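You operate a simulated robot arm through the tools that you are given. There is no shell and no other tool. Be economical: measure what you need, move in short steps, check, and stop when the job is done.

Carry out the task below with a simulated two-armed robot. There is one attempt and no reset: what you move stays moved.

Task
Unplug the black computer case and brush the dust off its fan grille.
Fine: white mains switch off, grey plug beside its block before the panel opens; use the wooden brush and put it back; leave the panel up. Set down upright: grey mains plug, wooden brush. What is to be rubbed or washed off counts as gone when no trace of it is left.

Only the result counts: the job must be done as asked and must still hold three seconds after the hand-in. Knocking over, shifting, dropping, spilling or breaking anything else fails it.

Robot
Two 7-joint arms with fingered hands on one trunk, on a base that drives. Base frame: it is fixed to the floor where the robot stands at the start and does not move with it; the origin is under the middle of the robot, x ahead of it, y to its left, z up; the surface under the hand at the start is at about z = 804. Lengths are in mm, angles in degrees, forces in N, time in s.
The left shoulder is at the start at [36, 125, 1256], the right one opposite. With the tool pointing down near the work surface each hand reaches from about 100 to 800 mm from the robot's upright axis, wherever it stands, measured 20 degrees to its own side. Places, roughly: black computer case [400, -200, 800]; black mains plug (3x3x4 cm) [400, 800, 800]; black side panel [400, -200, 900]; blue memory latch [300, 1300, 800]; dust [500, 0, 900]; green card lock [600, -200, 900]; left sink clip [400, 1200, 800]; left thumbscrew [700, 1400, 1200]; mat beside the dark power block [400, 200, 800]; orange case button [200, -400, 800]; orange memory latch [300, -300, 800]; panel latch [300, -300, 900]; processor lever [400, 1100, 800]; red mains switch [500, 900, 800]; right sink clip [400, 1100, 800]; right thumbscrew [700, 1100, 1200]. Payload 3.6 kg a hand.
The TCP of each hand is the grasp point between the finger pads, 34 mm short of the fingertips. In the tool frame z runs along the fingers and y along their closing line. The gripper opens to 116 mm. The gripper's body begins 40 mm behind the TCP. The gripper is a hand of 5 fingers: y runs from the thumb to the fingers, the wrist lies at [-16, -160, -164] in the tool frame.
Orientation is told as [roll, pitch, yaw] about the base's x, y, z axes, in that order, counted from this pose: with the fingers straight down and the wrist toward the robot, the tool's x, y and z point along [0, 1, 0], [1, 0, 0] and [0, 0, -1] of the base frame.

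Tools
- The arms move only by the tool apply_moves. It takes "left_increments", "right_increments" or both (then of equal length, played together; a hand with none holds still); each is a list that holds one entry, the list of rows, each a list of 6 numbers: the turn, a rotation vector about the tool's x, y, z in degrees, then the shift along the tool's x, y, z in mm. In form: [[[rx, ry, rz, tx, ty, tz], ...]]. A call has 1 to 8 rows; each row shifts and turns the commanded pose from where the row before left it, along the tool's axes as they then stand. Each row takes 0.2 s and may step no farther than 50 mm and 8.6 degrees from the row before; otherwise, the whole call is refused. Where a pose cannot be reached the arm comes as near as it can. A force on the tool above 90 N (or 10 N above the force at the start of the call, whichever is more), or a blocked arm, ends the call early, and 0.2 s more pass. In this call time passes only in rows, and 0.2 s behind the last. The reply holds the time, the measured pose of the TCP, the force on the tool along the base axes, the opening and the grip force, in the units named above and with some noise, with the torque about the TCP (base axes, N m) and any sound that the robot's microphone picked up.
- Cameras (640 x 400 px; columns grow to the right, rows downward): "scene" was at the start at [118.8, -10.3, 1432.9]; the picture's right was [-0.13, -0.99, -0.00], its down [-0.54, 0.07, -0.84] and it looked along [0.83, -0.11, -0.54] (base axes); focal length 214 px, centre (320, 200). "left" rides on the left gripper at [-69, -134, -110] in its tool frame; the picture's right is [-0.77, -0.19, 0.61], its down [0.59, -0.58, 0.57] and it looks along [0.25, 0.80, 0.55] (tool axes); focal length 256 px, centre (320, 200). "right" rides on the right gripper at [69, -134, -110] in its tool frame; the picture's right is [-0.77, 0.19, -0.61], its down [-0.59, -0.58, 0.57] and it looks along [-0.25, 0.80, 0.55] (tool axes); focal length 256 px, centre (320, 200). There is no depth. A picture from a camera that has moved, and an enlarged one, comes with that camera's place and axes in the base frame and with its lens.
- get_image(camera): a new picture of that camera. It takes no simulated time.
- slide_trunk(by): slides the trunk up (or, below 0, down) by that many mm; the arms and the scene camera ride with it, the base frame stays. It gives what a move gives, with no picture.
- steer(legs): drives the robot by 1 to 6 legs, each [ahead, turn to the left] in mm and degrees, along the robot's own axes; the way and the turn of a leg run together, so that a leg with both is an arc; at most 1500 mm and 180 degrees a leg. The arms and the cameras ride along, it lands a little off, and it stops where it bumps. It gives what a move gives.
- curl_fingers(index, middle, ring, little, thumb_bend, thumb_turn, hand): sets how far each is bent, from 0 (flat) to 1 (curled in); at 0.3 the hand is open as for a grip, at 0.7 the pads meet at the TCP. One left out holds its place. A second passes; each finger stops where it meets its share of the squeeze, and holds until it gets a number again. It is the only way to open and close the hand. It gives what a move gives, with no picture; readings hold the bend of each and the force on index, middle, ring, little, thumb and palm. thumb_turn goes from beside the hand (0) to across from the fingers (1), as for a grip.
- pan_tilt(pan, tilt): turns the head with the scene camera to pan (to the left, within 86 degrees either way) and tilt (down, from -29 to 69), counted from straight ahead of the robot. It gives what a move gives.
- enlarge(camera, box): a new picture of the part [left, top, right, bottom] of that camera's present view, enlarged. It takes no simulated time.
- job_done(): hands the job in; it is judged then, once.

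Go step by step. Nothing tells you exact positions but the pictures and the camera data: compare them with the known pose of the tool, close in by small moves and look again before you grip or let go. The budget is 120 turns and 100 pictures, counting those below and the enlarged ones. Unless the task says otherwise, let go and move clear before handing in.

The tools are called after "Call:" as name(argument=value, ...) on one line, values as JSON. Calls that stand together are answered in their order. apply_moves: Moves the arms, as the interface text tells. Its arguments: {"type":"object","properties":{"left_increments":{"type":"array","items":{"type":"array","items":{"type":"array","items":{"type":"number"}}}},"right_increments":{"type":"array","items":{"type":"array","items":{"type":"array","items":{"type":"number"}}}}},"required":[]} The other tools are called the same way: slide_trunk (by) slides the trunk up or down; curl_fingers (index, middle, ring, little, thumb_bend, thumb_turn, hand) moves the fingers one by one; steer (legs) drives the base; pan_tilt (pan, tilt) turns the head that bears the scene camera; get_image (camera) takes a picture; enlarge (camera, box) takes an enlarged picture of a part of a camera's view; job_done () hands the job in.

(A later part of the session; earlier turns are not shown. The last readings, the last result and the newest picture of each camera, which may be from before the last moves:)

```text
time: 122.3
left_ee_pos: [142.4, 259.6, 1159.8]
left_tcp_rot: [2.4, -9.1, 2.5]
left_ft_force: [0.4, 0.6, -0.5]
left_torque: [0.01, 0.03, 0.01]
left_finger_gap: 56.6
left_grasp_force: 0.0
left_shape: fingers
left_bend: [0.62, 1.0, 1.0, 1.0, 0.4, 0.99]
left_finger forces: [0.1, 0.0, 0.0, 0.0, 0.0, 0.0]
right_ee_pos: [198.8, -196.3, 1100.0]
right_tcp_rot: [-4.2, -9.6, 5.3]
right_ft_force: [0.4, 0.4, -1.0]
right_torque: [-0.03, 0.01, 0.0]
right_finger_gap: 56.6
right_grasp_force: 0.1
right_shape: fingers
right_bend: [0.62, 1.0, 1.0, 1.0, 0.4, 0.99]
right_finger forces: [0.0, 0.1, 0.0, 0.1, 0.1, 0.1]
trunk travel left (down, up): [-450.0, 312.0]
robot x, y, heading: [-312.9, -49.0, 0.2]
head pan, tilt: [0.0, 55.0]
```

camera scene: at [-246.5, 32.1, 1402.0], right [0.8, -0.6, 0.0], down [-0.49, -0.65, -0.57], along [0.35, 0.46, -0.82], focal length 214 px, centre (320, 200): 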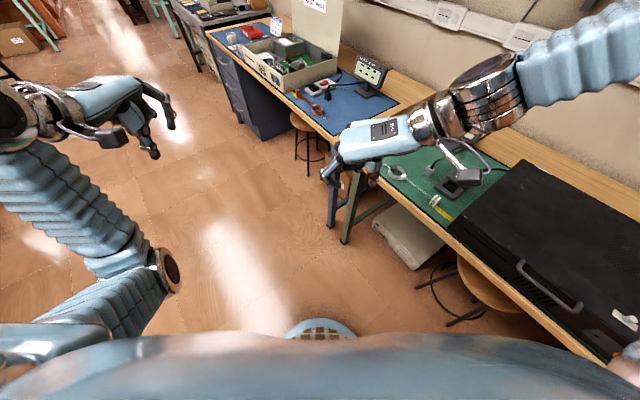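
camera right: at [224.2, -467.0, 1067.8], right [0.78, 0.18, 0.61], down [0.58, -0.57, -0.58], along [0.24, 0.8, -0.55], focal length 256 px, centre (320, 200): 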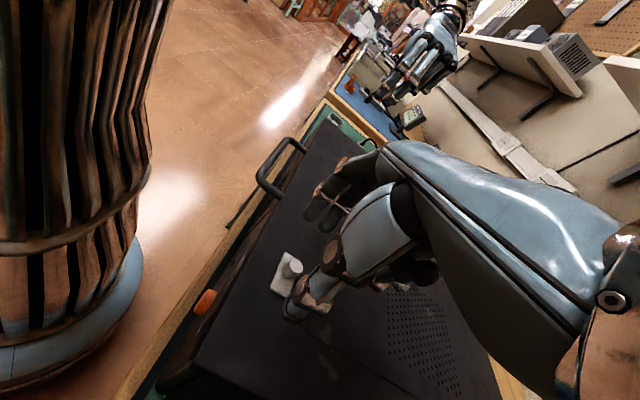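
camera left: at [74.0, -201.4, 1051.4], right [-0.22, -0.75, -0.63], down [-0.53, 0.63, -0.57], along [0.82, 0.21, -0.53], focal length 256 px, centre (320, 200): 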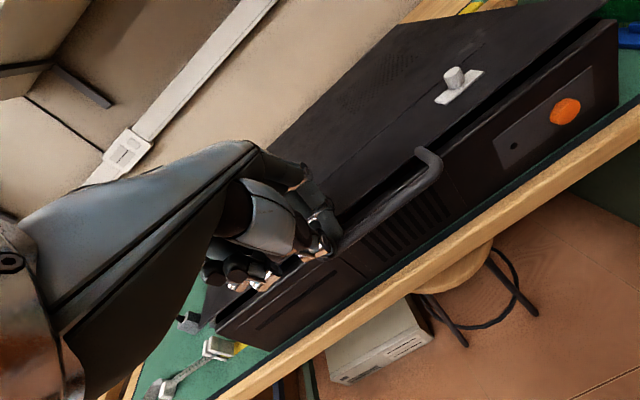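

The right arm is comfortable here. I level it and lower it above the handle's middle.

Call:
apply_moves(right_increments=[[[4.8, 2.1, 2.6, 0, 0, 0], [4.8, 2.1, 2.6, 0, 0, 0], [0, 0, 0, 0, 10, 40], [0, 0, 0, 0, 10, 40], [0, 0, 0, 0, 0, 40], [0, 0, 0, 0, 0, 30], [0, 0, 0, 0, 0, 0]]])

Call:
enlarge(camera="right", box=[180, 120, 420, 340])

```text
time: 123.9
left_ee_pos: [141.0, 259.2, 1158.9]
left_tcp_rot: [2.4, -9.2, 2.4]
left_ft_force: [1.0, -0.3, 0.1]
left_torque: [0.02, 0.03, -0.03]
left_finger_gap: 56.6
left_grasp_force: 0.0
left_shape: fingers
left_bend: [0.62, 1.0, 1.0, 1.0, 0.4, 0.99]
left_finger forces: [0.0, 0.0, 0.0, 0.1, 0.0, 0.1]
right_ee_pos: [219.5, -194.0, 948.4]
right_tcp_rot: [0.4, -0.4, -0.1]
right_ft_force: [-0.5, 1.0, -0.1]
right_torque: [0.0, 0.01, 0.0]
right_finger_gap: 56.7
right_grasp_force: 0.0
right_shape: fingers
right_bend: [0.62, 1.0, 1.0, 1.0, 0.4, 0.99]
right_finger forces: [0.0, 0.1, 0.0, 0.1, 0.0, 0.0]
trunk travel left (down, up): [-450.0, 312.0]
robot x, y, heading: [-310.8, -53.2, 0.5]
head pan, tilt: [0.0, 55.0]
```

```text
1.82 times, centred on (300, 230) of right
camera zoom: at [87.8, -127.3, 1058.5], right [0.18, -0.77, 0.61], down [-0.58, -0.58, -0.57], along [0.8, -0.24, -0.55], focal length 465 px, centre (356, 146)
```

zoom: 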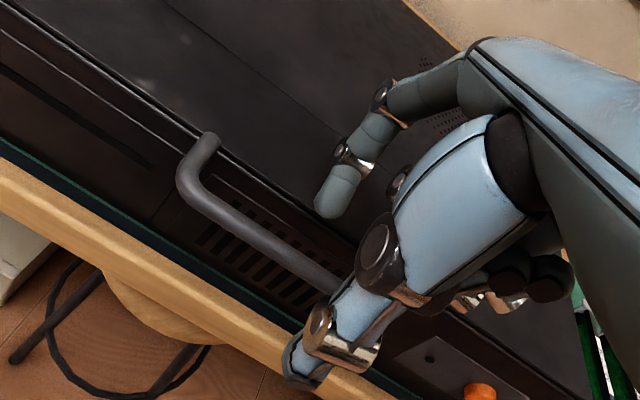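

Index tip is at x≈243.5; the gap behind the bar runs 228–252. I shift 3 mm back and descend.

Call:
apply_moves(right_increments=[[[0, 0, 0, 0, -3.5, 8], [0, 0, 0, 0, 0, 10], [0, 0, 0, 0, 0, 10], [0, 0, 0, 0, 0, 8]]])

```text
time: 124.9
left_ee_pos: [141.7, 259.8, 1159.5]
left_tcp_rot: [2.4, -9.1, 2.5]
left_ft_force: [0.0, -0.2, -0.2]
left_torque: [-0.03, 0.0, -0.01]
left_finger_gap: 56.8
left_grasp_force: 0.1
left_shape: fingers
left_bend: [0.62, 1.0, 1.0, 1.0, 0.4, 0.99]
left_finger forces: [0.0, 0.1, 0.1, 0.1, 0.0, 0.0]
right_ee_pos: [217.4, -193.8, 941.6]
right_tcp_rot: [0.4, -0.2, -0.1]
right_ft_force: [0.6, 0.4, -0.4]
right_torque: [-0.03, 0.03, -0.01]
right_finger_gap: 56.8
right_grasp_force: 0.1
right_shape: fingers
right_bend: [0.62, 1.0, 1.0, 1.0, 0.4, 0.99]
right_finger forces: [0.1, 0.0, 0.0, 0.0, 0.0, 0.0]
right hand out of reach, approached as far as the arm can: row 2, 3, 4
trunk travel left (down, up): [-450.0, 312.0]
robot x, y, heading: [-307.8, -48.8, 0.3]
head pan, tilt: [0.0, 55.0]
```

Out of reach downward, so I lower the trunk 32 mm, which carries the hand down onto the bar.

Call:
slide_trunk(by=-32)

Call:
enlarge(camera="right", box=[180, 120, 420, 340])

```text
time: 125.7
left_ee_pos: [140.2, 258.9, 1128.7]
left_tcp_rot: [2.3, -9.2, 2.4]
left_ft_force: [0.0, 0.7, 0.3]
left_torque: [0.02, 0.02, -0.04]
left_finger_gap: 56.6
left_grasp_force: 0.1
left_shape: fingers
left_bend: [0.62, 1.0, 1.0, 1.0, 0.4, 0.99]
left_finger forces: [0.0, 0.0, 0.0, 0.0, 0.0, 0.0]
right_ee_pos: [215.7, -192.7, 912.9]
right_tcp_rot: [0.5, -0.6, -0.1]
right_ft_force: [-5.1, -0.5, 17.3]
right_torque: [0.25, -0.61, 0.07]
right_finger_gap: 55.6
right_grasp_force: 8.8
right_shape: fingers
right_bend: [0.62, 1.0, 1.0, 1.0, 0.4, 0.99]
right_finger forces: [17.8, 0.0, 0.1, 0.1, 0.1, 0.0]
trunk travel left (down, up): [-418.0, 344.0]
robot x, y, heading: [-306.9, -50.6, -0.0]
head pan, tilt: [0.0, 55.0]
```

```text
1.82 times, centred on (300, 230) of right
camera zoom: at [83.3, -126.3, 1021.7], right [0.18, -0.77, 0.61], down [-0.57, -0.58, -0.58], along [0.8, -0.24, -0.55], focal length 465 px, centre (356, 146)
```

zoom: 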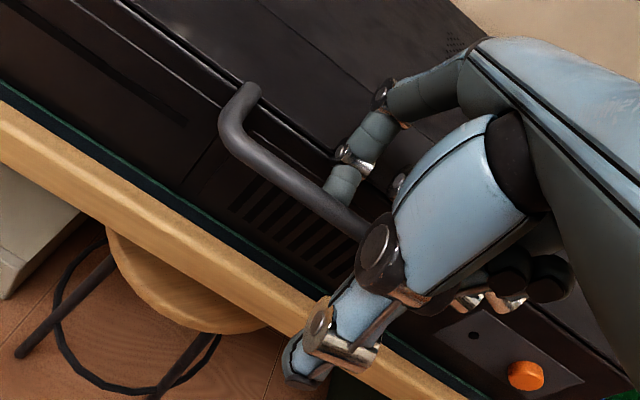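

The index tip is already behind the bar. I close index and thumb on the bar now.

Call:
curl_fingers(hand="right", index=0.8, thumb_bend=0.72)

Call:
enlarge(camera="right", box=[180, 120, 420, 340])

```text
time: 126.7
left_ee_pos: [143.1, 258.0, 1126.8]
left_tcp_rot: [2.3, -8.9, 2.4]
left_ft_force: [-0.4, 0.3, 0.9]
left_torque: [-0.01, -0.01, -0.01]
left_finger_gap: 56.7
left_grasp_force: 0.0
left_shape: fingers
left_bend: [0.62, 1.0, 1.0, 1.0, 0.4, 0.99]
left_finger forces: [0.0, 0.0, 0.1, 0.1, 0.0, 0.0]
right_ee_pos: [217.2, -194.6, 908.2]
right_tcp_rot: [0.5, -0.1, -0.2]
right_ft_force: [6.2, -2.4, -4.8]
right_torque: [-0.22, -0.01, -0.07]
right_finger_gap: 0.0
right_grasp_force: 17.7
right_shape: fingers
right_bend: [0.74, 1.0, 1.0, 1.0, 0.67, 1.0]
right_finger forces: [21.1, 13.3, 0.0, 0.0, 0.0, 0.0]
trunk travel left (down, up): [-418.0, 344.0]
robot x, y, heading: [-313.2, -50.6, 0.1]
head pan, tilt: [0.0, 55.0]
```

```text
1.82 times, centred on (300, 230) of right
camera zoom: at [85.6, -127.3, 1018.9], right [0.18, -0.77, 0.61], down [-0.58, -0.58, -0.57], along [0.8, -0.25, -0.55], focal length 465 px, centre (356, 146)
```

zoom: 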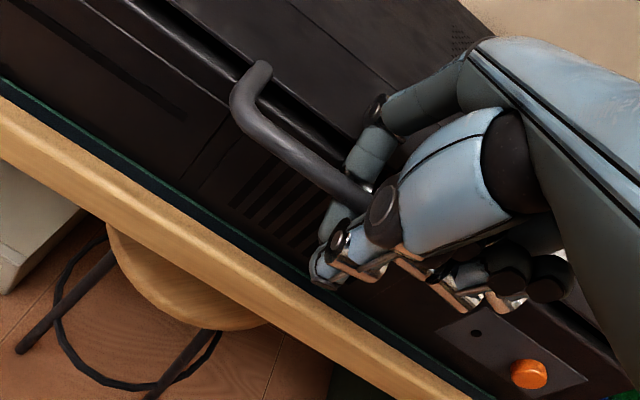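

The index wraps under the bar. I lift along the hinge arc (radius about 391 mm) for the first 20°.

Call:
apply_moves(right_increments=[[[0, 0, 0, 0, 1, 17], [0, 0, 0, 0, 1, -34], [0, 0, 0, 0, 2, -30], [0, 0, 0, 0, 5, -30], [0, 0, 0, 0, 8, -30], [0, 0, 0, 0, 10, -20]]])

Call:
get_image(camera="right")

```text
time: 128.1
left_ee_pos: [147.9, 258.9, 1124.0]
left_tcp_rot: [2.5, -8.8, 2.5]
left_ft_force: [-0.6, -0.2, -0.4]
left_torque: [0.0, -0.02, 0.02]
left_finger_gap: 56.7
left_grasp_force: 0.0
left_shape: fingers
left_bend: [0.62, 1.0, 1.0, 1.0, 0.4, 0.99]
left_finger forces: [0.0, 0.0, 0.0, 0.1, 0.0, 0.1]
right_ee_pos: [247.4, -196.0, 1051.1]
right_tcp_rot: [0.3, 0.1, -0.1]
right_ft_force: [14.0, 1.3, -10.6]
right_torque: [-0.39, 0.01, 0.01]
right_finger_gap: 0.0
right_grasp_force: 23.3
right_shape: fingers
right_bend: [0.74, 1.0, 1.0, 1.0, 0.68, 1.0]
right_finger forces: [30.2, 17.4, 0.0, 0.0, 0.0, 0.1]
right hand out of reach, approached as far as the arm can: row 1
trunk travel left (down, up): [-418.0, 344.0]
robot x, y, heading: [-303.5, -53.1, -0.2]
head pan, tilt: [0.0, 55.0]
```

```text
15 pictures are left
camera right: at [115.2, -127.9, 1162.9], right [0.19, -0.77, 0.61], down [-0.58, -0.59, -0.57], along [0.79, -0.24, -0.56], focal length 256 px, centre (320, 200)
```

right: 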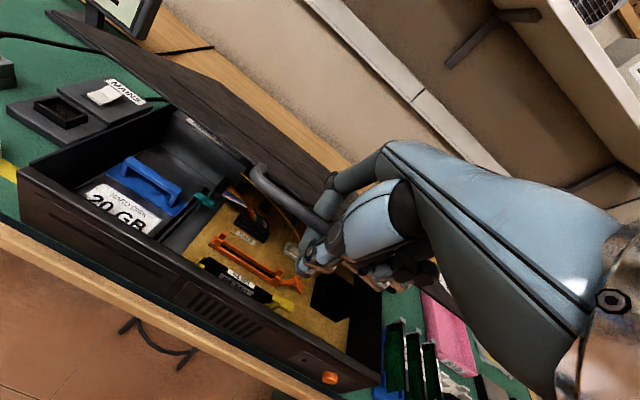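

The panel swings open nicely (about 22°). I continue along the arc to about 60°.

Call:
apply_moves(right_increments=[[[0, 0, 0, 0, 9, -21], [0, 0, 0, 0, 16, -30], [0, 0, 0, 0, 18, -28], [0, 0, 0, 0, 21, -27], [0, 0, 0, 0, 23, -25]]])

Call:
apply_moves(right_increments=[[[0, 0, 0, 0, 25, -23], [0, 0, 0, 0, 27, -20], [0, 0, 0, 0, 29, -18]]])

Call:
get_image(camera="right")

```text
time: 129.3
left_ee_pos: [154.4, 262.8, 1120.5]
left_tcp_rot: [2.0, -7.5, 2.9]
left_ft_force: [0.0, -0.5, -0.9]
left_torque: [0.0, -0.04, 0.02]
left_finger_gap: 56.7
left_grasp_force: 0.0
left_shape: fingers
left_bend: [0.62, 1.0, 1.0, 1.0, 0.4, 0.99]
left_finger forces: [0.1, 0.0, 0.0, 0.1, 0.0, 0.0]
right_ee_pos: [338.6, -195.1, 1182.1]
right_tcp_rot: [0.2, 0.3, 0.1]
right_ft_force: [4.2, 3.4, -8.9]
right_torque: [-0.36, 0.05, 0.08]
right_finger_gap: 0.2
right_grasp_force: 25.7
right_shape: fingers
right_bend: [0.74, 1.0, 1.0, 1.0, 0.68, 1.0]
right_finger forces: [32.3, 19.1, 0.0, 0.0, 0.1, 0.0]
trunk travel left (down, up): [-418.0, 344.0]
robot x, y, heading: [-307.9, -51.6, 0.1]
head pan, tilt: [0.0, 55.0]
```

```text
time: 129.6
left_ee_pos: [113.6, 320.0, 1039.1]
left_tcp_rot: [-13.5, 9.2, 22.2]
left_ft_force: [-19.7, -7.6, -10.7]
left_torque: [-0.8, -1.01, 1.35]
left_finger_gap: 56.2
left_grasp_force: 0.0
left_shape: fingers
left_bend: [0.63, 1.0, 1.0, 1.0, 0.4, 0.99]
left_finger forces: [0.0, 0.1, 0.1, 0.0, 0.0, 0.0]
right_ee_pos: [360.7, -207.2, 1202.8]
right_tcp_rot: [1.6, -0.3, -3.9]
right_ft_force: [-10.6, 21.1, 6.2]
right_torque: [-0.89, -0.3, -0.3]
right_finger_gap: 0.0
right_grasp_force: 18.9
right_shape: fingers
right_bend: [0.73, 1.0, 1.0, 1.0, 0.68, 1.0]
right_finger forces: [19.4, 18.8, 0.0, 0.0, 0.0, 0.0]
trunk travel left (down, up): [-418.0, 344.0]
robot x, y, heading: [-303.2, -51.7, 0.4]
head pan, tilt: [0.0, 55.0]
stopped in row 1 (right hand): the arm was blocked; the commanded pose is now the measured one
```

```text
14 pictures are left
camera right: at [232.7, -134.0, 1312.8], right [0.13, -0.8, 0.59], down [-0.61, -0.53, -0.59], along [0.78, -0.29, -0.55], focal length 256 px, centre (320, 200)
```

right: 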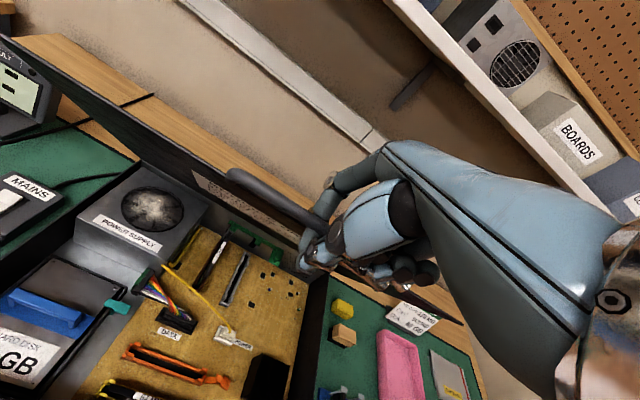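

The panel is at about 50°, and the dusty fan grille of the power supply is visible at back left. The body jolted again; I let it settle while holding.

Call:
curl_fingers(hand="left", index=0.62)

Call:
curl_fingers(hand="left", index=0.62)

Call:
curl_fingers(hand="left", index=0.62)

Call:
curl_fingers(hand="left", index=0.62)

```text
time: 130.0
left_ee_pos: [223.8, 350.2, 1190.3]
left_tcp_rot: [-3.0, -14.5, 18.3]
left_ft_force: [-1.8, 1.8, -26.2]
left_torque: [-0.15, -1.32, -0.1]
left_finger_gap: 56.5
left_grasp_force: 0.1
left_shape: fingers
left_bend: [0.62, 1.0, 1.0, 1.0, 0.4, 0.99]
left_finger forces: [0.1, 0.0, 0.0, 0.0, 0.0, 0.0]
right_ee_pos: [391.1, -246.3, 1225.2]
right_tcp_rot: [5.9, 1.2, -15.1]
right_ft_force: [-0.6, 43.2, -8.3]
right_torque: [0.75, -0.01, 0.86]
right_finger_gap: 0.0
right_grasp_force: 23.0
right_shape: fingers
right_bend: [0.73, 1.0, 1.0, 1.0, 0.69, 1.0]
right_finger forces: [46.8, 0.0, 0.0, 0.0, 0.0, 0.0]
trunk travel left (down, up): [-418.0, 344.0]
robot x, y, heading: [-306.3, -53.6, 2.2]
head pan, tilt: [0.0, 55.0]
stopped (left hand): the arm was blocked; the commanded pose is now the measured one
```

```text
time: 130.3
left_ee_pos: [280.5, 307.5, 1373.0]
left_tcp_rot: [-4.7, -41.2, 8.4]
left_ft_force: [6.0, 17.9, -25.1]
left_torque: [-0.68, -1.37, -0.97]
left_finger_gap: 56.3
left_grasp_force: 0.1
left_shape: fingers
left_bend: [0.62, 1.0, 1.0, 1.0, 0.4, 0.99]
left_finger forces: [0.0, 0.0, 0.0, 0.1, 0.0, 0.0]
right_ee_pos: [430.8, -225.9, 1251.3]
right_tcp_rot: [10.3, 1.1, -17.5]
right_ft_force: [13.9, -19.1, -31.5]
right_torque: [-0.59, 0.29, -0.4]
right_finger_gap: 1.3
right_grasp_force: 17.8
right_shape: fingers
right_bend: [0.7, 1.0, 1.0, 1.0, 0.71, 1.0]
right_finger forces: [34.4, 0.7, 0.0, 0.0, 0.1, 0.1]
trunk travel left (down, up): [-418.0, 344.0]
robot x, y, heading: [-277.3, -37.4, 8.8]
head pan, tilt: [0.0, 55.0]
stopped (left hand): the arm was blocked; the commanded pose is now the measured one
```

```text
time: 130.6
left_ee_pos: [333.2, 304.1, 1381.3]
left_tcp_rot: [2.0, -41.3, 0.8]
left_ft_force: [4.9, 3.0, -7.9]
left_torque: [-0.14, -0.38, -0.3]
left_finger_gap: 56.7
left_grasp_force: 0.1
left_shape: fingers
left_bend: [0.62, 1.0, 1.0, 1.0, 0.4, 0.99]
left_finger forces: [0.0, 0.0, 0.0, 0.0, 0.0, 0.0]
right_ee_pos: [409.2, -202.2, 1336.7]
right_tcp_rot: [21.5, -11.5, -17.5]
right_ft_force: [-2.4, -2.7, 4.7]
right_torque: [-0.01, 0.11, -0.13]
right_finger_gap: 0.0
right_grasp_force: 0.1
right_shape: fingers
right_bend: [0.74, 1.0, 1.0, 1.0, 0.68, 1.0]
right_finger forces: [0.0, 0.1, 0.0, 0.0, 0.0, 0.0]
trunk travel left (down, up): [-418.0, 344.0]
robot x, y, heading: [-209.6, -53.2, 5.2]
head pan, tilt: [0.0, 55.0]
stopped (left hand): the arm was blocked; the commanded pose is now the measured one
```

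```text
time: 130.9
left_ee_pos: [239.6, 331.5, 1300.9]
left_tcp_rot: [9.4, -22.6, 1.7]
left_ft_force: [2.0, -0.1, -1.8]
left_torque: [-0.02, 0.03, -0.04]
left_finger_gap: 56.6
left_grasp_force: 0.2
left_shape: fingers
left_bend: [0.62, 1.0, 1.0, 1.0, 0.4, 0.99]
left_finger forces: [0.1, 0.0, 0.0, 0.0, 0.0, 0.0]
right_ee_pos: [279.1, -269.0, 1409.4]
right_tcp_rot: [31.6, -20.7, -34.2]
right_ft_force: [2.6, 3.6, 0.8]
right_torque: [-0.1, 0.07, -0.19]
right_finger_gap: 0.0
right_grasp_force: 0.1
right_shape: fingers
right_bend: [0.74, 1.0, 1.0, 1.0, 0.68, 1.0]
right_finger forces: [0.0, 0.0, 0.0, 0.0, 0.0, 0.0]
trunk travel left (down, up): [-418.0, 344.0]
robot x, y, heading: [-166.1, -47.2, 2.8]
head pan, tilt: [0.0, 55.0]
stopped (left hand): the arm was blocked; the commanded pose is now the measured one
```

The right hand slipped off the bar during the jolt; both hands are high now. I wait for calm and look at the panel.

Call:
pan_tilt(pan=0, tilt=50)

Call:
pan_tilt(pan=0, tilt=45)

Call:
pan_tilt(pan=0, tilt=44)

Call:
pan_tilt(pan=0, tilt=45)

Call:
pan_tilt(pan=0, tilt=44)

Call:
pan_tilt(pan=0, tilt=45)

Call:
get_image(camera="scene")

```text
time: 131.6
left_ee_pos: [81.1, 310.1, 1376.0]
left_tcp_rot: [4.9, -36.5, 4.9]
left_ft_force: [5.4, 1.9, -0.9]
left_torque: [-0.02, 0.04, -0.09]
left_finger_gap: 56.6
left_grasp_force: 0.0
left_shape: fingers
left_bend: [0.62, 1.0, 1.0, 1.0, 0.4, 0.99]
left_finger forces: [0.0, 0.0, 0.0, 0.0, 0.0, 0.0]
right_ee_pos: [144.6, -251.9, 1402.2]
right_tcp_rot: [24.1, -21.7, -23.2]
right_ft_force: [5.3, -1.2, 3.9]
right_torque: [-0.04, 0.3, 0.03]
right_finger_gap: 0.2
right_grasp_force: 0.1
right_shape: fingers
right_bend: [0.74, 1.0, 1.0, 1.0, 0.68, 1.0]
right_finger forces: [0.0, 0.0, 0.0, 0.0, 0.1, 0.1]
trunk travel left (down, up): [-418.0, 344.0]
robot x, y, heading: [-169.4, -50.3, 4.1]
head pan, tilt: [0.0, 50.0]
```

```text
time: 132.3
left_ee_pos: [240.7, 334.8, 1313.5]
left_tcp_rot: [3.7, -24.7, 7.4]
left_ft_force: [-0.2, 3.0, -2.5]
left_torque: [-0.07, -0.17, -0.17]
left_finger_gap: 56.7
left_grasp_force: 0.1
left_shape: fingers
left_bend: [0.62, 1.0, 1.0, 1.0, 0.4, 0.99]
left_finger forces: [0.0, 0.0, 0.0, 0.1, 0.2, 0.1]
right_ee_pos: [296.6, -255.1, 1402.8]
right_tcp_rot: [27.1, -21.0, -27.6]
right_ft_force: [-2.4, -1.6, 2.8]
right_torque: [0.07, 0.04, 0.07]
right_finger_gap: 0.1
right_grasp_force: 0.0
right_shape: fingers
right_bend: [0.74, 1.0, 1.0, 1.0, 0.68, 1.0]
right_finger forces: [0.0, 0.0, 0.1, 0.0, 0.0, 0.0]
trunk travel left (down, up): [-418.0, 344.0]
robot x, y, heading: [-166.4, -46.2, 3.3]
head pan, tilt: [0.0, 45.0]
```

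```text
time: 132.9
left_ee_pos: [150.0, 328.8, 1340.2]
left_tcp_rot: [4.0, -31.3, 6.8]
left_ft_force: [2.7, -0.1, -0.4]
left_torque: [-0.04, 0.08, 0.0]
left_finger_gap: 56.7
left_grasp_force: 0.1
left_shape: fingers
left_bend: [0.62, 1.0, 1.0, 1.0, 0.4, 0.99]
left_finger forces: [0.0, 0.0, 0.0, 0.1, 0.0, 0.0]
right_ee_pos: [198.9, -256.3, 1425.2]
right_tcp_rot: [30.7, -25.5, -28.4]
right_ft_force: [1.2, 1.1, -0.5]
right_torque: [-0.03, 0.08, -0.03]
right_finger_gap: 0.1
right_grasp_force: 0.0
right_shape: fingers
right_bend: [0.74, 1.0, 1.0, 1.0, 0.68, 1.0]
right_finger forces: [0.0, 0.0, 0.0, 0.0, 0.0, 0.0]
trunk travel left (down, up): [-418.0, 344.0]
robot x, y, heading: [-169.3, -46.8, 3.8]
head pan, tilt: [0.0, 44.0]
```

```text
time: 133.5
left_ee_pos: [152.4, 310.6, 1358.8]
left_tcp_rot: [5.4, -34.4, 4.3]
left_ft_force: [-2.1, 0.0, 1.3]
left_torque: [0.0, 0.0, -0.01]
left_finger_gap: 56.5
left_grasp_force: 0.0
left_shape: fingers
left_bend: [0.62, 1.0, 1.0, 1.0, 0.4, 0.99]
left_finger forces: [0.1, 0.0, 0.1, 0.1, 0.0, 0.0]
right_ee_pos: [217.7, -250.4, 1374.0]
right_tcp_rot: [22.6, -18.4, -22.9]
right_ft_force: [-1.7, 0.0, -0.2]
right_torque: [0.0, -0.1, -0.03]
right_finger_gap: 0.2
right_grasp_force: 0.1
right_shape: fingers
right_bend: [0.74, 1.0, 1.0, 1.0, 0.68, 1.0]
right_finger forces: [0.1, 0.0, 0.1, 0.1, 0.1, 0.0]
trunk travel left (down, up): [-418.0, 344.0]
robot x, y, heading: [-170.2, -46.8, 4.0]
head pan, tilt: [0.0, 45.0]
```

```text
time: 134.1
left_ee_pos: [213.5, 338.2, 1309.8]
left_tcp_rot: [4.8, -24.0, 7.3]
left_ft_force: [1.1, 0.7, 0.0]
left_torque: [0.01, 0.06, -0.06]
left_finger_gap: 56.6
left_grasp_force: 0.1
left_shape: fingers
left_bend: [0.62, 1.0, 1.0, 1.0, 0.4, 0.99]
left_finger forces: [0.0, 0.0, 0.1, 0.0, 0.0, 0.0]
right_ee_pos: [264.1, -253.0, 1415.9]
right_tcp_rot: [29.4, -23.2, -28.3]
right_ft_force: [0.2, -0.3, 0.3]
right_torque: [0.01, 0.03, -0.04]
right_finger_gap: 0.2
right_grasp_force: 0.1
right_shape: fingers
right_bend: [0.74, 1.0, 1.0, 1.0, 0.68, 1.0]
right_finger forces: [0.1, 0.0, 0.0, 0.0, 0.0, 0.0]
trunk travel left (down, up): [-418.0, 344.0]
robot x, y, heading: [-169.1, -43.9, 3.4]
head pan, tilt: [0.0, 44.0]
```

```text
time: 134.7
left_ee_pos: [77.6, 304.5, 1377.1]
left_tcp_rot: [4.7, -36.3, 5.0]
left_ft_force: [4.7, 0.1, 4.0]
left_torque: [0.03, 0.32, -0.03]
left_finger_gap: 56.5
left_grasp_force: 0.0
left_shape: fingers
left_bend: [0.62, 1.0, 1.0, 1.0, 0.4, 0.99]
left_finger forces: [0.1, 0.1, 0.0, 0.0, 0.0, 0.1]
right_ee_pos: [139.8, -256.7, 1406.0]
right_tcp_rot: [24.5, -22.0, -23.3]
right_ft_force: [3.0, -1.0, 1.6]
right_torque: [0.0, 0.25, 0.09]
right_finger_gap: 0.0
right_grasp_force: 0.1
right_shape: fingers
right_bend: [0.74, 1.0, 1.0, 1.0, 0.68, 1.0]
right_finger forces: [0.0, 0.1, 0.1, 0.0, 0.0, 0.0]
trunk travel left (down, up): [-418.0, 344.0]
robot x, y, heading: [-172.5, -49.7, 4.1]
head pan, tilt: [0.0, 45.0]
```

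```text
13 pictures are left
camera scene: at [-114.2, -41.8, 1393.2], right [0.07, -1.0, 0.0], down [-0.67, -0.05, -0.74], along [0.74, 0.05, -0.67], focal length 214 px, centre (320, 200)
```

scene: 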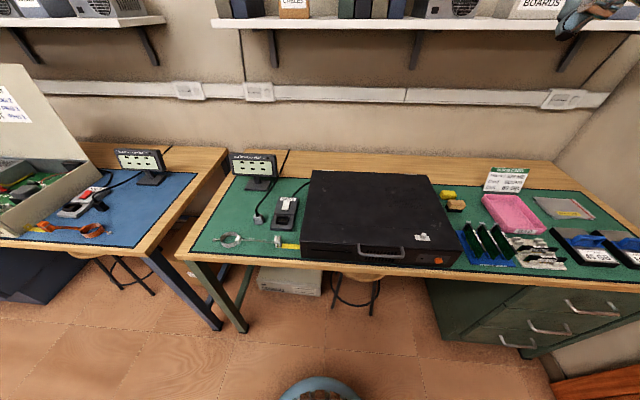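

The panel fell shut again, but nothing else changed. I let the robot come fully to rest first.

Call:
curl_fingers(hand="right", index=0.62, thumb_bend=0.4)

Call:
curl_fingers(hand="right", index=0.62)

Call:
curl_fingers(hand="right", index=0.62)

Call:
curl_fingers(hand="right", index=0.62)

Call:
curl_fingers(hand="right", index=0.62)

Call:
curl_fingers(hand="right", index=0.62)

```text
time: 135.0
left_ee_pos: [202.7, 313.9, 1338.8]
left_tcp_rot: [4.2, -32.6, 4.4]
left_ft_force: [8.4, -7.9, -12.2]
left_torque: [0.18, -0.28, 0.51]
left_finger_gap: 56.4
left_grasp_force: 0.0
left_shape: fingers
left_bend: [0.62, 1.0, 1.0, 1.0, 0.4, 0.99]
left_finger forces: [0.0, 0.0, 0.0, 0.0, 0.0, 0.0]
right_ee_pos: [267.7, -245.6, 1353.7]
right_tcp_rot: [21.6, -16.7, -22.5]
right_ft_force: [-4.9, 3.6, -0.8]
right_torque: [-0.12, -0.25, -0.24]
right_finger_gap: 56.4
right_grasp_force: 0.0
right_shape: fingers
right_bend: [0.62, 1.0, 1.0, 1.0, 0.4, 0.99]
right_finger forces: [0.0, 0.0, 0.0, 0.0, 0.0, 0.1]
trunk travel left (down, up): [-418.0, 344.0]
robot x, y, heading: [-174.2, -46.8, 4.3]
head pan, tilt: [0.0, 45.0]
stopped (left hand): the arm was blocked; the commanded pose is now the measured one
```

```text
time: 135.6
left_ee_pos: [211.8, 357.4, 1303.3]
left_tcp_rot: [2.2, -25.9, 9.5]
left_ft_force: [3.0, 0.2, -1.1]
left_torque: [0.02, -0.01, -0.03]
left_finger_gap: 56.3
left_grasp_force: 0.1
left_shape: fingers
left_bend: [0.62, 1.0, 1.0, 1.0, 0.4, 0.99]
left_finger forces: [0.0, 0.1, 0.1, 0.1, 0.0, 0.0]
right_ee_pos: [263.8, -255.4, 1432.8]
right_tcp_rot: [34.8, -25.9, -32.6]
right_ft_force: [0.0, 0.7, 2.5]
right_torque: [-0.04, 0.08, -0.06]
right_finger_gap: 56.3
right_grasp_force: 0.2
right_shape: fingers
right_bend: [0.62, 1.0, 1.0, 1.0, 0.4, 0.99]
right_finger forces: [0.0, 0.0, 0.1, 0.1, 0.1, 0.0]
trunk travel left (down, up): [-418.0, 344.0]
robot x, y, heading: [-170.6, -44.6, 3.8]
head pan, tilt: [0.0, 45.0]
stopped (left hand): the arm was blocked; the commanded pose is now the measured one
```

```text
time: 135.9
left_ee_pos: [104.6, 334.4, 1326.1]
left_tcp_rot: [2.9, -34.0, 3.7]
left_ft_force: [-3.9, -20.7, 33.6]
left_torque: [0.91, 0.78, 0.5]
left_finger_gap: 56.9
left_grasp_force: 0.0
left_shape: fingers
left_bend: [0.62, 1.0, 1.0, 1.0, 0.4, 0.99]
left_finger forces: [0.1, 0.0, 0.1, 0.1, 0.0, 0.0]
right_ee_pos: [112.0, -277.5, 1461.8]
right_tcp_rot: [38.7, -33.5, -39.2]
right_ft_force: [29.1, 45.5, 7.1]
right_torque: [-1.02, 0.73, -2.8]
right_finger_gap: 56.7
right_grasp_force: 0.0
right_shape: fingers
right_bend: [0.62, 1.0, 1.0, 1.0, 0.4, 0.99]
right_finger forces: [0.1, 0.0, 0.0, 0.1, 0.0, 0.0]
trunk travel left (down, up): [-418.0, 344.0]
robot x, y, heading: [-169.5, -47.1, 3.5]
head pan, tilt: [0.0, 45.0]
stopped (left hand): the arm was blocked; the commanded pose is now the measured one
```

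```text
time: 136.3
left_ee_pos: [-22.6, 331.9, 1339.7]
left_tcp_rot: [4.1, -33.7, 5.4]
left_ft_force: [10.1, 20.2, -21.5]
left_torque: [-0.8, -0.74, -0.93]
left_finger_gap: 57.0
left_grasp_force: 0.1
left_shape: fingers
left_bend: [0.62, 1.0, 1.0, 1.0, 0.4, 0.99]
left_finger forces: [0.0, 0.1, 0.0, 0.1, 0.1, 0.1]
right_ee_pos: [-26.6, -295.8, 1479.8]
right_tcp_rot: [47.7, -36.2, -42.5]
right_ft_force: [6.1, -5.8, 7.2]
right_torque: [-0.04, 0.51, 0.41]
right_finger_gap: 56.7
right_grasp_force: 0.1
right_shape: fingers
right_bend: [0.62, 1.0, 1.0, 1.0, 0.4, 0.99]
right_finger forces: [0.0, 0.0, 0.0, 0.0, 0.1, 0.0]
trunk travel left (down, up): [-418.0, 344.0]
robot x, y, heading: [-165.4, -47.4, 3.6]
head pan, tilt: [0.0, 45.0]
stopped (left hand): the arm was blocked; the commanded pose is now the measured one
```

```text
time: 136.6
left_ee_pos: [95.7, 336.9, 1310.2]
left_tcp_rot: [4.1, -29.9, 4.3]
left_ft_force: [-4.8, -15.1, 13.3]
left_torque: [0.58, 0.28, 0.69]
left_finger_gap: 56.4
left_grasp_force: 0.1
left_shape: fingers
left_bend: [0.62, 1.0, 1.0, 1.0, 0.4, 0.99]
left_finger forces: [0.0, 0.0, 0.1, 0.1, 0.2, 0.0]
right_ee_pos: [110.8, -280.2, 1457.5]
right_tcp_rot: [45.4, -31.2, -39.4]
right_ft_force: [1.6, 6.6, 10.6]
right_torque: [-0.26, 0.68, -0.48]
right_finger_gap: 56.5
right_grasp_force: 0.1
right_shape: fingers
right_bend: [0.62, 1.0, 1.0, 1.0, 0.4, 0.99]
right_finger forces: [0.1, 0.0, 0.0, 0.1, 0.1, 0.1]
trunk travel left (down, up): [-418.0, 344.0]
robot x, y, heading: [-171.7, -45.6, 4.0]
head pan, tilt: [0.0, 45.0]
stopped (left hand): the arm was blocked; the commanded pose is now the measured one
```

```text
time: 137.2
left_ee_pos: [90.7, 298.8, 1365.0]
left_tcp_rot: [7.5, -37.2, -5.1]
left_ft_force: [-27.2, 3.7, 11.3]
left_torque: [0.26, -1.07, 0.03]
left_finger_gap: 57.4
left_grasp_force: 0.0
left_shape: fingers
left_bend: [0.62, 1.0, 1.0, 1.0, 0.4, 0.99]
left_finger forces: [0.1, 0.0, 0.0, 0.1, 0.0, 0.0]
right_ee_pos: [14.1, -284.1, 1486.6]
right_tcp_rot: [56.5, -41.0, -46.4]
right_ft_force: [-7.9, 6.4, 2.8]
right_torque: [-0.01, -0.03, -0.49]
right_finger_gap: 56.7
right_grasp_force: 0.1
right_shape: fingers
right_bend: [0.62, 1.0, 1.0, 1.0, 0.4, 0.99]
right_finger forces: [0.1, 0.0, 0.0, 0.0, 0.0, 0.1]
trunk travel left (down, up): [-418.0, 344.0]
robot x, y, heading: [-168.7, -47.1, 3.4]
head pan, tilt: [0.0, 45.0]
stopped (left hand): the arm was blocked; the commanded pose is now the measured one
```

Moves that get "stopped" feed the swing; head pans don't. I let it damp with slow pans.

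Call:
pan_tilt(pan=80, tilt=45)

Call:
pan_tilt(pan=-80, tilt=45)

Call:
pan_tilt(pan=80, tilt=45)

Call:
pan_tilt(pan=-80, tilt=45)

Call:
pan_tilt(pan=0, tilt=45)

```text
time: 138.8
left_ee_pos: [-13.4, 320.9, 1320.4]
left_tcp_rot: [5.2, -33.6, 2.4]
left_ft_force: [-3.6, 2.8, -0.2]
left_torque: [-0.11, -0.17, -0.06]
left_finger_gap: 56.6
left_grasp_force: 0.0
left_shape: fingers
left_bend: [0.62, 1.0, 1.0, 1.0, 0.4, 0.99]
left_finger forces: [0.0, 0.1, 0.0, 0.1, 0.0, 0.0]
right_ee_pos: [-46.8, -285.6, 1473.6]
right_tcp_rot: [52.4, -39.9, -43.4]
right_ft_force: [0.6, -1.5, 3.8]
right_torque: [0.01, 0.23, 0.1]
right_finger_gap: 56.4
right_grasp_force: 0.0
right_shape: fingers
right_bend: [0.62, 1.0, 1.0, 1.0, 0.4, 0.99]
right_finger forces: [0.0, 0.0, 0.0, 0.0, 0.0, 0.0]
trunk travel left (down, up): [-418.0, 344.0]
robot x, y, heading: [-169.4, -44.1, 3.7]
head pan, tilt: [80.0, 45.0]
```

```text
time: 141.2
left_ee_pos: [-8.3, 282.2, 1380.0]
left_tcp_rot: [8.3, -42.6, -8.3]
left_ft_force: [1.8, 2.3, 1.6]
left_torque: [-0.05, 0.2, -0.12]
left_finger_gap: 56.4
left_grasp_force: 0.2
left_shape: fingers
left_bend: [0.62, 1.0, 1.0, 1.0, 0.4, 0.99]
left_finger forces: [0.0, 0.0, 0.0, 0.0, 0.0, 0.0]
right_ee_pos: [-43.1, -291.6, 1476.9]
right_tcp_rot: [51.9, -38.5, -44.5]
right_ft_force: [0.5, 0.1, 4.0]
right_torque: [-0.05, 0.26, 0.01]
right_finger_gap: 56.6
right_grasp_force: 0.0
right_shape: fingers
right_bend: [0.62, 1.0, 1.0, 1.0, 0.4, 0.99]
right_finger forces: [0.0, 0.0, 0.0, 0.1, 0.0, 0.1]
trunk travel left (down, up): [-418.0, 344.0]
robot x, y, heading: [-171.8, -45.9, 3.6]
head pan, tilt: [-80.0, 45.0]
```

```text
time: 143.7
left_ee_pos: [61.4, 288.1, 1368.2]
left_tcp_rot: [6.9, -39.2, -7.7]
left_ft_force: [1.4, -0.6, -1.3]
left_torque: [-0.04, -0.05, -0.02]
left_finger_gap: 56.7
left_grasp_force: 0.0
left_shape: fingers
left_bend: [0.62, 1.0, 1.0, 1.0, 0.4, 0.99]
left_finger forces: [0.0, 0.1, 0.1, 0.0, 0.0, 0.0]
right_ee_pos: [31.6, -282.5, 1469.9]
right_tcp_rot: [48.7, -36.6, -42.5]
right_ft_force: [2.5, -0.6, -0.7]
right_torque: [0.02, -0.07, 0.04]
right_finger_gap: 56.2
right_grasp_force: 0.1
right_shape: fingers
right_bend: [0.62, 1.0, 1.0, 1.0, 0.4, 0.99]
right_finger forces: [0.0, 0.0, 0.1, 0.0, 0.0, 0.1]
trunk travel left (down, up): [-418.0, 344.0]
robot x, y, heading: [-172.4, -46.0, 4.0]
head pan, tilt: [80.0, 45.0]
```

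```text
time: 146.1
left_ee_pos: [45.3, 288.3, 1372.2]
left_tcp_rot: [7.2, -40.0, -7.7]
left_ft_force: [0.0, -1.1, -0.5]
left_torque: [-0.02, 0.04, -0.01]
left_finger_gap: 56.7
left_grasp_force: 0.0
left_shape: fingers
left_bend: [0.62, 1.0, 1.0, 1.0, 0.4, 0.99]
left_finger forces: [0.0, 0.0, 0.0, 0.0, 0.0, 0.0]
right_ee_pos: [14.6, -286.1, 1472.9]
right_tcp_rot: [49.6, -36.9, -43.1]
right_ft_force: [-0.3, 0.6, 0.4]
right_torque: [0.01, 0.0, -0.01]
right_finger_gap: 56.4
right_grasp_force: 0.0
right_shape: fingers
right_bend: [0.62, 1.0, 1.0, 1.0, 0.4, 0.99]
right_finger forces: [0.0, 0.0, 0.1, 0.1, 0.1, 0.1]
trunk travel left (down, up): [-418.0, 344.0]
robot x, y, heading: [-168.0, -49.0, 4.0]
head pan, tilt: [-80.0, 45.0]
```

```text
time: 147.7
left_ee_pos: [45.0, 287.4, 1372.1]
left_tcp_rot: [7.2, -39.9, -7.7]
left_ft_force: [0.5, -0.9, 0.5]
left_torque: [-0.01, -0.01, 0.02]
left_finger_gap: 56.7
left_grasp_force: 0.0
left_shape: fingers
left_bend: [0.62, 1.0, 1.0, 1.0, 0.4, 0.99]
left_finger forces: [0.0, 0.1, 0.0, 0.1, 0.1, 0.0]
right_ee_pos: [13.9, -285.1, 1473.0]
right_tcp_rot: [49.7, -37.0, -43.0]
right_ft_force: [-0.3, -0.3, 0.0]
right_torque: [-0.01, 0.0, 0.0]
right_finger_gap: 56.6
right_grasp_force: 0.0
right_shape: fingers
right_bend: [0.62, 1.0, 1.0, 1.0, 0.4, 0.99]
right_finger forces: [0.0, 0.0, 0.0, 0.1, 0.0, 0.1]
trunk travel left (down, up): [-418.0, 344.0]
robot x, y, heading: [-166.4, -48.3, 4.0]
head pan, tilt: [0.0, 45.0]
```

Settled at last. I gently level both hands, then move them forward to comfortable poses.

Call:
apply_moves(left_increments=[[[5, 0, 0, 0, 10, 8], [5, 0, 0, 0, 10, 8], [5, 0, 0, 0, 12, 8], [5, 0, 0, 0, 12, 5], [5, -1.5, -1.5, 0, 12, 5], [5, -1.5, -1.5, 0, 15, 3], [5, -2, -2, 0, 15, 0], [5, -2, -2, 0, 15, 0]]], right_increments=[[[6.25, -4.04, -2.87, 0, 6, 6], [6.25, -4.04, -2.87, 0, 6, 6], [6.25, -4.04, -2.87, 0, 6, 6], [6.25, -4.04, -2.87, 0, 8, 6], [6.25, -4.04, -2.87, 0, 10, 6], [6.25, -4.04, -2.87, 0, 10, 4], [6.25, -4.04, -2.87, 0, 10, 0], [6.25, -4.04, -2.87, 0, 10, 0]]])

Call:
pan_tilt(pan=40, tilt=45)

Call:
pan_tilt(pan=0, tilt=45)

```text
time: 148.0
left_ee_pos: [46.1, 287.6, 1372.4]
left_tcp_rot: [7.2, -39.7, -7.6]
left_ft_force: [0.3, -0.5, -1.0]
left_torque: [0.03, -0.02, 0.02]
left_finger_gap: 56.8
left_grasp_force: 0.0
left_shape: fingers
left_bend: [0.62, 1.0, 1.0, 1.0, 0.4, 0.99]
left_finger forces: [0.0, 0.0, 0.1, 0.0, 0.0, 0.0]
left hand out of reach, approached as far as the arm can: row 1
right_ee_pos: [15.6, -286.8, 1472.4]
right_tcp_rot: [47.9, -36.7, -41.8]
right_ft_force: [-0.2, 1.0, 0.6]
right_torque: [0.01, -0.01, -0.04]
right_finger_gap: 56.6
right_grasp_force: 0.0
right_shape: fingers
right_bend: [0.62, 1.0, 1.0, 1.0, 0.4, 0.99]
right_finger forces: [0.0, 0.0, 0.1, 0.1, 0.1, 0.0]
right hand out of reach, approached as far as the arm can: row 1
trunk travel left (down, up): [-418.0, 344.0]
robot x, y, heading: [-165.8, -44.3, 4.1]
head pan, tilt: [0.0, 45.0]
stopped in row 1 (left hand): the arm was blocked; the commanded pose is now the measured one
```

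```text
time: 149.1
left_ee_pos: [45.2, 288.9, 1372.4]
left_tcp_rot: [7.1, -39.8, -7.5]
left_ft_force: [-0.1, -0.2, 0.4]
left_torque: [-0.02, 0.02, 0.01]
left_finger_gap: 56.9
left_grasp_force: 0.0
left_shape: fingers
left_bend: [0.62, 1.0, 1.0, 1.0, 0.4, 0.99]
left_finger forces: [0.0, 0.0, 0.1, 0.0, 0.0, 0.0]
right_ee_pos: [15.7, -285.4, 1473.0]
right_tcp_rot: [48.0, -36.8, -41.7]
right_ft_force: [0.1, -0.8, -0.5]
right_torque: [-0.02, -0.04, -0.02]
right_finger_gap: 56.6
right_grasp_force: 0.1
right_shape: fingers
right_bend: [0.62, 1.0, 1.0, 1.0, 0.4, 0.99]
right_finger forces: [0.0, 0.0, 0.0, 0.1, 0.0, 0.0]
trunk travel left (down, up): [-418.0, 344.0]
robot x, y, heading: [-169.8, -46.3, 3.9]
head pan, tilt: [40.0, 45.0]
```

```text
time: 150.1
left_ee_pos: [46.0, 287.3, 1372.0]
left_tcp_rot: [6.9, -39.8, -7.5]
left_ft_force: [-0.1, 0.0, -0.7]
left_torque: [-0.02, -0.01, 0.01]
left_finger_gap: 56.8
left_grasp_force: 0.1
left_shape: fingers
left_bend: [0.62, 1.0, 1.0, 1.0, 0.4, 0.99]
left_finger forces: [0.1, 0.0, 0.0, 0.1, 0.1, 0.0]
right_ee_pos: [15.7, -286.0, 1472.8]
right_tcp_rot: [47.9, -36.8, -41.7]
right_ft_force: [0.4, 0.7, 0.5]
right_torque: [0.02, -0.03, 0.04]
right_finger_gap: 56.4
right_grasp_force: 0.0
right_shape: fingers
right_bend: [0.62, 1.0, 1.0, 1.0, 0.4, 0.99]
right_finger forces: [0.0, 0.0, 0.0, 0.0, 0.0, 0.0]
trunk travel left (down, up): [-418.0, 344.0]
robot x, y, heading: [-169.7, -45.5, 3.9]
head pan, tilt: [0.0, 45.0]
```

The left arm is jammed in that pose. I try a plain forward-outward shift of each arm separately.

Call:
apply_moves(left_increments=[[[0, 0, 0, 10, 15, 13], [0, 0, 0, 10, 15, 13], [0, 0, 0, 10, 23, 19], [0, 0, 0, 0, 23, 19], [0, 0, 0, 0, 23, 19]]])

Call:
apply_moves(right_increments=[[[6.25, -4.04, -2.87, 0, 0, 0], [6.25, -4.04, -2.87, 0, 6, 6], [6.25, -4.04, -2.87, 0, 10, 10], [6.25, -4.04, -2.87, 0, 10, 10], [6.25, -4.04, -2.87, 0, 15, 10], [6.25, -4.04, -2.87, 0, 15, 10]]])

```text
time: 151.3
left_ee_pos: [178.2, 310.2, 1375.0]
left_tcp_rot: [7.1, -39.8, -7.6]
left_ft_force: [0.7, 0.0, 0.5]
left_torque: [-0.02, -0.01, 0.0]
left_finger_gap: 56.6
left_grasp_force: 0.1
left_shape: fingers
left_bend: [0.62, 1.0, 1.0, 1.0, 0.4, 0.99]
left_finger forces: [0.0, 0.0, 0.0, 0.1, 0.0, 0.0]
right_ee_pos: [16.9, -286.1, 1472.3]
right_tcp_rot: [48.0, -36.8, -41.7]
right_ft_force: [-0.3, 0.1, 0.0]
right_torque: [-0.02, -0.02, -0.01]
right_finger_gap: 56.4
right_grasp_force: 0.1
right_shape: fingers
right_bend: [0.62, 1.0, 1.0, 1.0, 0.4, 0.99]
right_finger forces: [0.0, 0.0, 0.0, 0.1, 0.0, 0.0]
trunk travel left (down, up): [-418.0, 344.0]
robot x, y, heading: [-163.1, -48.0, 3.8]
head pan, tilt: [0.0, 45.0]
```

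```text
time: 152.7
left_ee_pos: [176.0, 310.5, 1374.8]
left_tcp_rot: [7.0, -39.8, -7.5]
left_ft_force: [0.0, 1.0, -0.1]
left_torque: [0.01, -0.02, -0.01]
left_finger_gap: 56.6
left_grasp_force: 0.1
left_shape: fingers
left_bend: [0.62, 1.0, 1.0, 1.0, 0.4, 0.99]
left_finger forces: [0.0, 0.0, 0.0, 0.0, 0.1, 0.1]
right_ee_pos: [86.5, -291.4, 1457.8]
right_tcp_rot: [7.5, -11.0, -6.3]
right_ft_force: [0.3, 0.5, 0.5]
right_torque: [-0.03, 0.02, -0.04]
right_finger_gap: 56.5
right_grasp_force: 0.1
right_shape: fingers
right_bend: [0.62, 1.0, 1.0, 1.0, 0.4, 0.99]
right_finger forces: [0.0, 0.0, 0.0, 0.1, 0.0, 0.1]
trunk travel left (down, up): [-418.0, 344.0]
robot x, y, heading: [-163.1, -43.3, 3.6]
head pan, tilt: [0.0, 45.0]
```

Both arms move freely again. I finish levelling them, further forward.

Call:
apply_moves(right_increments=[[[5.5, -3.5, -3, 0, 15, 8], [5.5, -3.5, -3, 0, 15, 5], [0, 0, 0, 0, 25, 10], [0, 0, 0, 0, 25, 10], [0, 0, 0, 0, 25, 15], [0, 0, 0, 0, 25, 20], [0, 0, 0, 0, 20, 20], [0, 0, 0, 0, 10, 10]]])

Call:
apply_moves(left_increments=[[[4, 0, 0, 0, 12, 8], [6, 0, 0, 0, 12, 8], [6, 0, 0, 0, 14, 6], [6, -1, -1, 0, 14, 6], [6, -2, -2, 0, 14, 3], [6, -2, -2, 0, 14, 0], [6, -2, -2, 0, 10, 0], [0, 0, 0, 0, 5, 0]]])

Call:
steer(legs=[[-55, 0]])

Call:
pan_tilt(pan=40, tilt=50)

Call:
pan_tilt(pan=0, tilt=50)

```text
time: 154.5
left_ee_pos: [176.4, 311.1, 1374.9]
left_tcp_rot: [7.0, -39.8, -7.6]
left_ft_force: [-1.1, 0.8, 0.0]
left_torque: [-0.03, 0.01, 0.02]
left_finger_gap: 56.7
left_grasp_force: 0.0
left_shape: fingers
left_bend: [0.62, 1.0, 1.0, 1.0, 0.4, 0.99]
left_finger forces: [0.1, 0.0, 0.0, 0.0, 0.1, 0.1]
right_ee_pos: [249.1, -292.0, 1365.4]
right_tcp_rot: [-0.1, -0.4, 0.3]
right_ft_force: [0.5, 0.2, 0.1]
right_torque: [0.02, 0.05, 0.01]
right_finger_gap: 56.7
right_grasp_force: 0.1
right_shape: fingers
right_bend: [0.62, 1.0, 1.0, 1.0, 0.4, 0.99]
right_finger forces: [0.0, 0.0, 0.1, 0.0, 0.0, 0.0]
trunk travel left (down, up): [-418.0, 344.0]
robot x, y, heading: [-171.3, -46.9, 3.8]
head pan, tilt: [0.0, 45.0]
```

```text
time: 156.3
left_ee_pos: [277.9, 306.4, 1385.5]
left_tcp_rot: [-2.9, -0.1, 2.6]
left_ft_force: [0.8, 0.2, -0.3]
left_torque: [0.05, 0.03, -0.03]
left_finger_gap: 56.6
left_grasp_force: 0.1
left_shape: fingers
left_bend: [0.62, 1.0, 1.0, 1.0, 0.4, 0.99]
left_finger forces: [0.0, 0.0, 0.0, 0.0, 0.0, 0.1]
right_ee_pos: [249.0, -292.4, 1365.2]
right_tcp_rot: [-0.1, -0.4, 0.2]
right_ft_force: [-0.1, 0.5, -0.1]
right_torque: [-0.04, -0.01, 0.01]
right_finger_gap: 56.5
right_grasp_force: 0.0
right_shape: fingers
right_bend: [0.62, 1.0, 1.0, 1.0, 0.4, 0.99]
right_finger forces: [0.1, 0.1, 0.1, 0.0, 0.1, 0.1]
trunk travel left (down, up): [-418.0, 344.0]
robot x, y, heading: [-166.7, -45.4, 3.9]
head pan, tilt: [0.0, 45.0]
```

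```text
time: 157.3
left_ee_pos: [239.1, 304.3, 1381.5]
left_tcp_rot: [-2.8, 0.6, 2.6]
left_ft_force: [-0.6, 0.4, -0.7]
left_torque: [-0.04, -0.02, -0.01]
left_finger_gap: 56.8
left_grasp_force: 0.0
left_shape: fingers
left_bend: [0.62, 1.0, 1.0, 1.0, 0.4, 0.99]
left_finger forces: [0.0, 0.1, 0.0, 0.0, 0.1, 0.1]
right_ee_pos: [209.3, -295.1, 1362.3]
right_tcp_rot: [-0.2, 0.3, 0.2]
right_ft_force: [-1.5, -0.4, 1.3]
right_torque: [0.03, -0.03, 0.01]
right_finger_gap: 56.9
right_grasp_force: 0.0
right_shape: fingers
right_bend: [0.62, 1.0, 1.0, 1.0, 0.4, 0.99]
right_finger forces: [0.0, 0.0, 0.1, 0.1, 0.1, 0.0]
trunk travel left (down, up): [-418.0, 344.0]
robot x, y, heading: [-219.2, -53.9, 3.7]
head pan, tilt: [0.0, 45.0]
```

```text
time: 158.3
left_ee_pos: [223.2, 302.3, 1386.4]
left_tcp_rot: [-2.6, -0.1, 2.6]
left_ft_force: [-0.4, -0.7, -0.2]
left_torque: [0.0, 0.01, 0.01]
left_finger_gap: 56.8
left_grasp_force: 0.1
left_shape: fingers
left_bend: [0.62, 1.0, 1.0, 1.0, 0.4, 0.99]
left_finger forces: [0.0, 0.1, 0.1, 0.0, 0.1, 0.1]
right_ee_pos: [193.8, -296.8, 1366.2]
right_tcp_rot: [-0.1, -0.4, 0.2]
right_ft_force: [0.9, -0.4, -0.3]
right_torque: [-0.01, 0.02, 0.02]
right_finger_gap: 56.6
right_grasp_force: 0.1
right_shape: fingers
right_bend: [0.62, 1.0, 1.0, 1.0, 0.4, 0.99]
right_finger forces: [0.1, 0.0, 0.0, 0.0, 0.1, 0.0]
trunk travel left (down, up): [-418.0, 344.0]
robot x, y, heading: [-217.9, -50.3, 3.8]
head pan, tilt: [40.0, 50.0]
```

```text
time: 159.4
left_ee_pos: [221.9, 303.4, 1387.0]
left_tcp_rot: [-2.7, -0.1, 2.7]
left_ft_force: [0.4, 0.1, 0.7]
left_torque: [0.0, 0.0, 0.01]
left_finger_gap: 56.9
left_grasp_force: 0.0
left_shape: fingers
left_bend: [0.62, 1.0, 1.0, 1.0, 0.4, 0.99]
left_finger forces: [0.1, 0.0, 0.1, 0.1, 0.0, 0.0]
right_ee_pos: [192.5, -296.5, 1366.1]
right_tcp_rot: [-0.1, -0.4, 0.2]
right_ft_force: [-0.4, 0.3, 1.0]
right_torque: [0.0, -0.01, -0.03]
right_finger_gap: 56.8
right_grasp_force: 0.1
right_shape: fingers
right_bend: [0.62, 1.0, 1.0, 1.0, 0.4, 0.99]
right_finger forces: [0.0, 0.0, 0.0, 0.0, 0.0, 0.0]
trunk travel left (down, up): [-418.0, 344.0]
robot x, y, heading: [-218.9, -52.4, 3.9]
head pan, tilt: [0.0, 50.0]
```

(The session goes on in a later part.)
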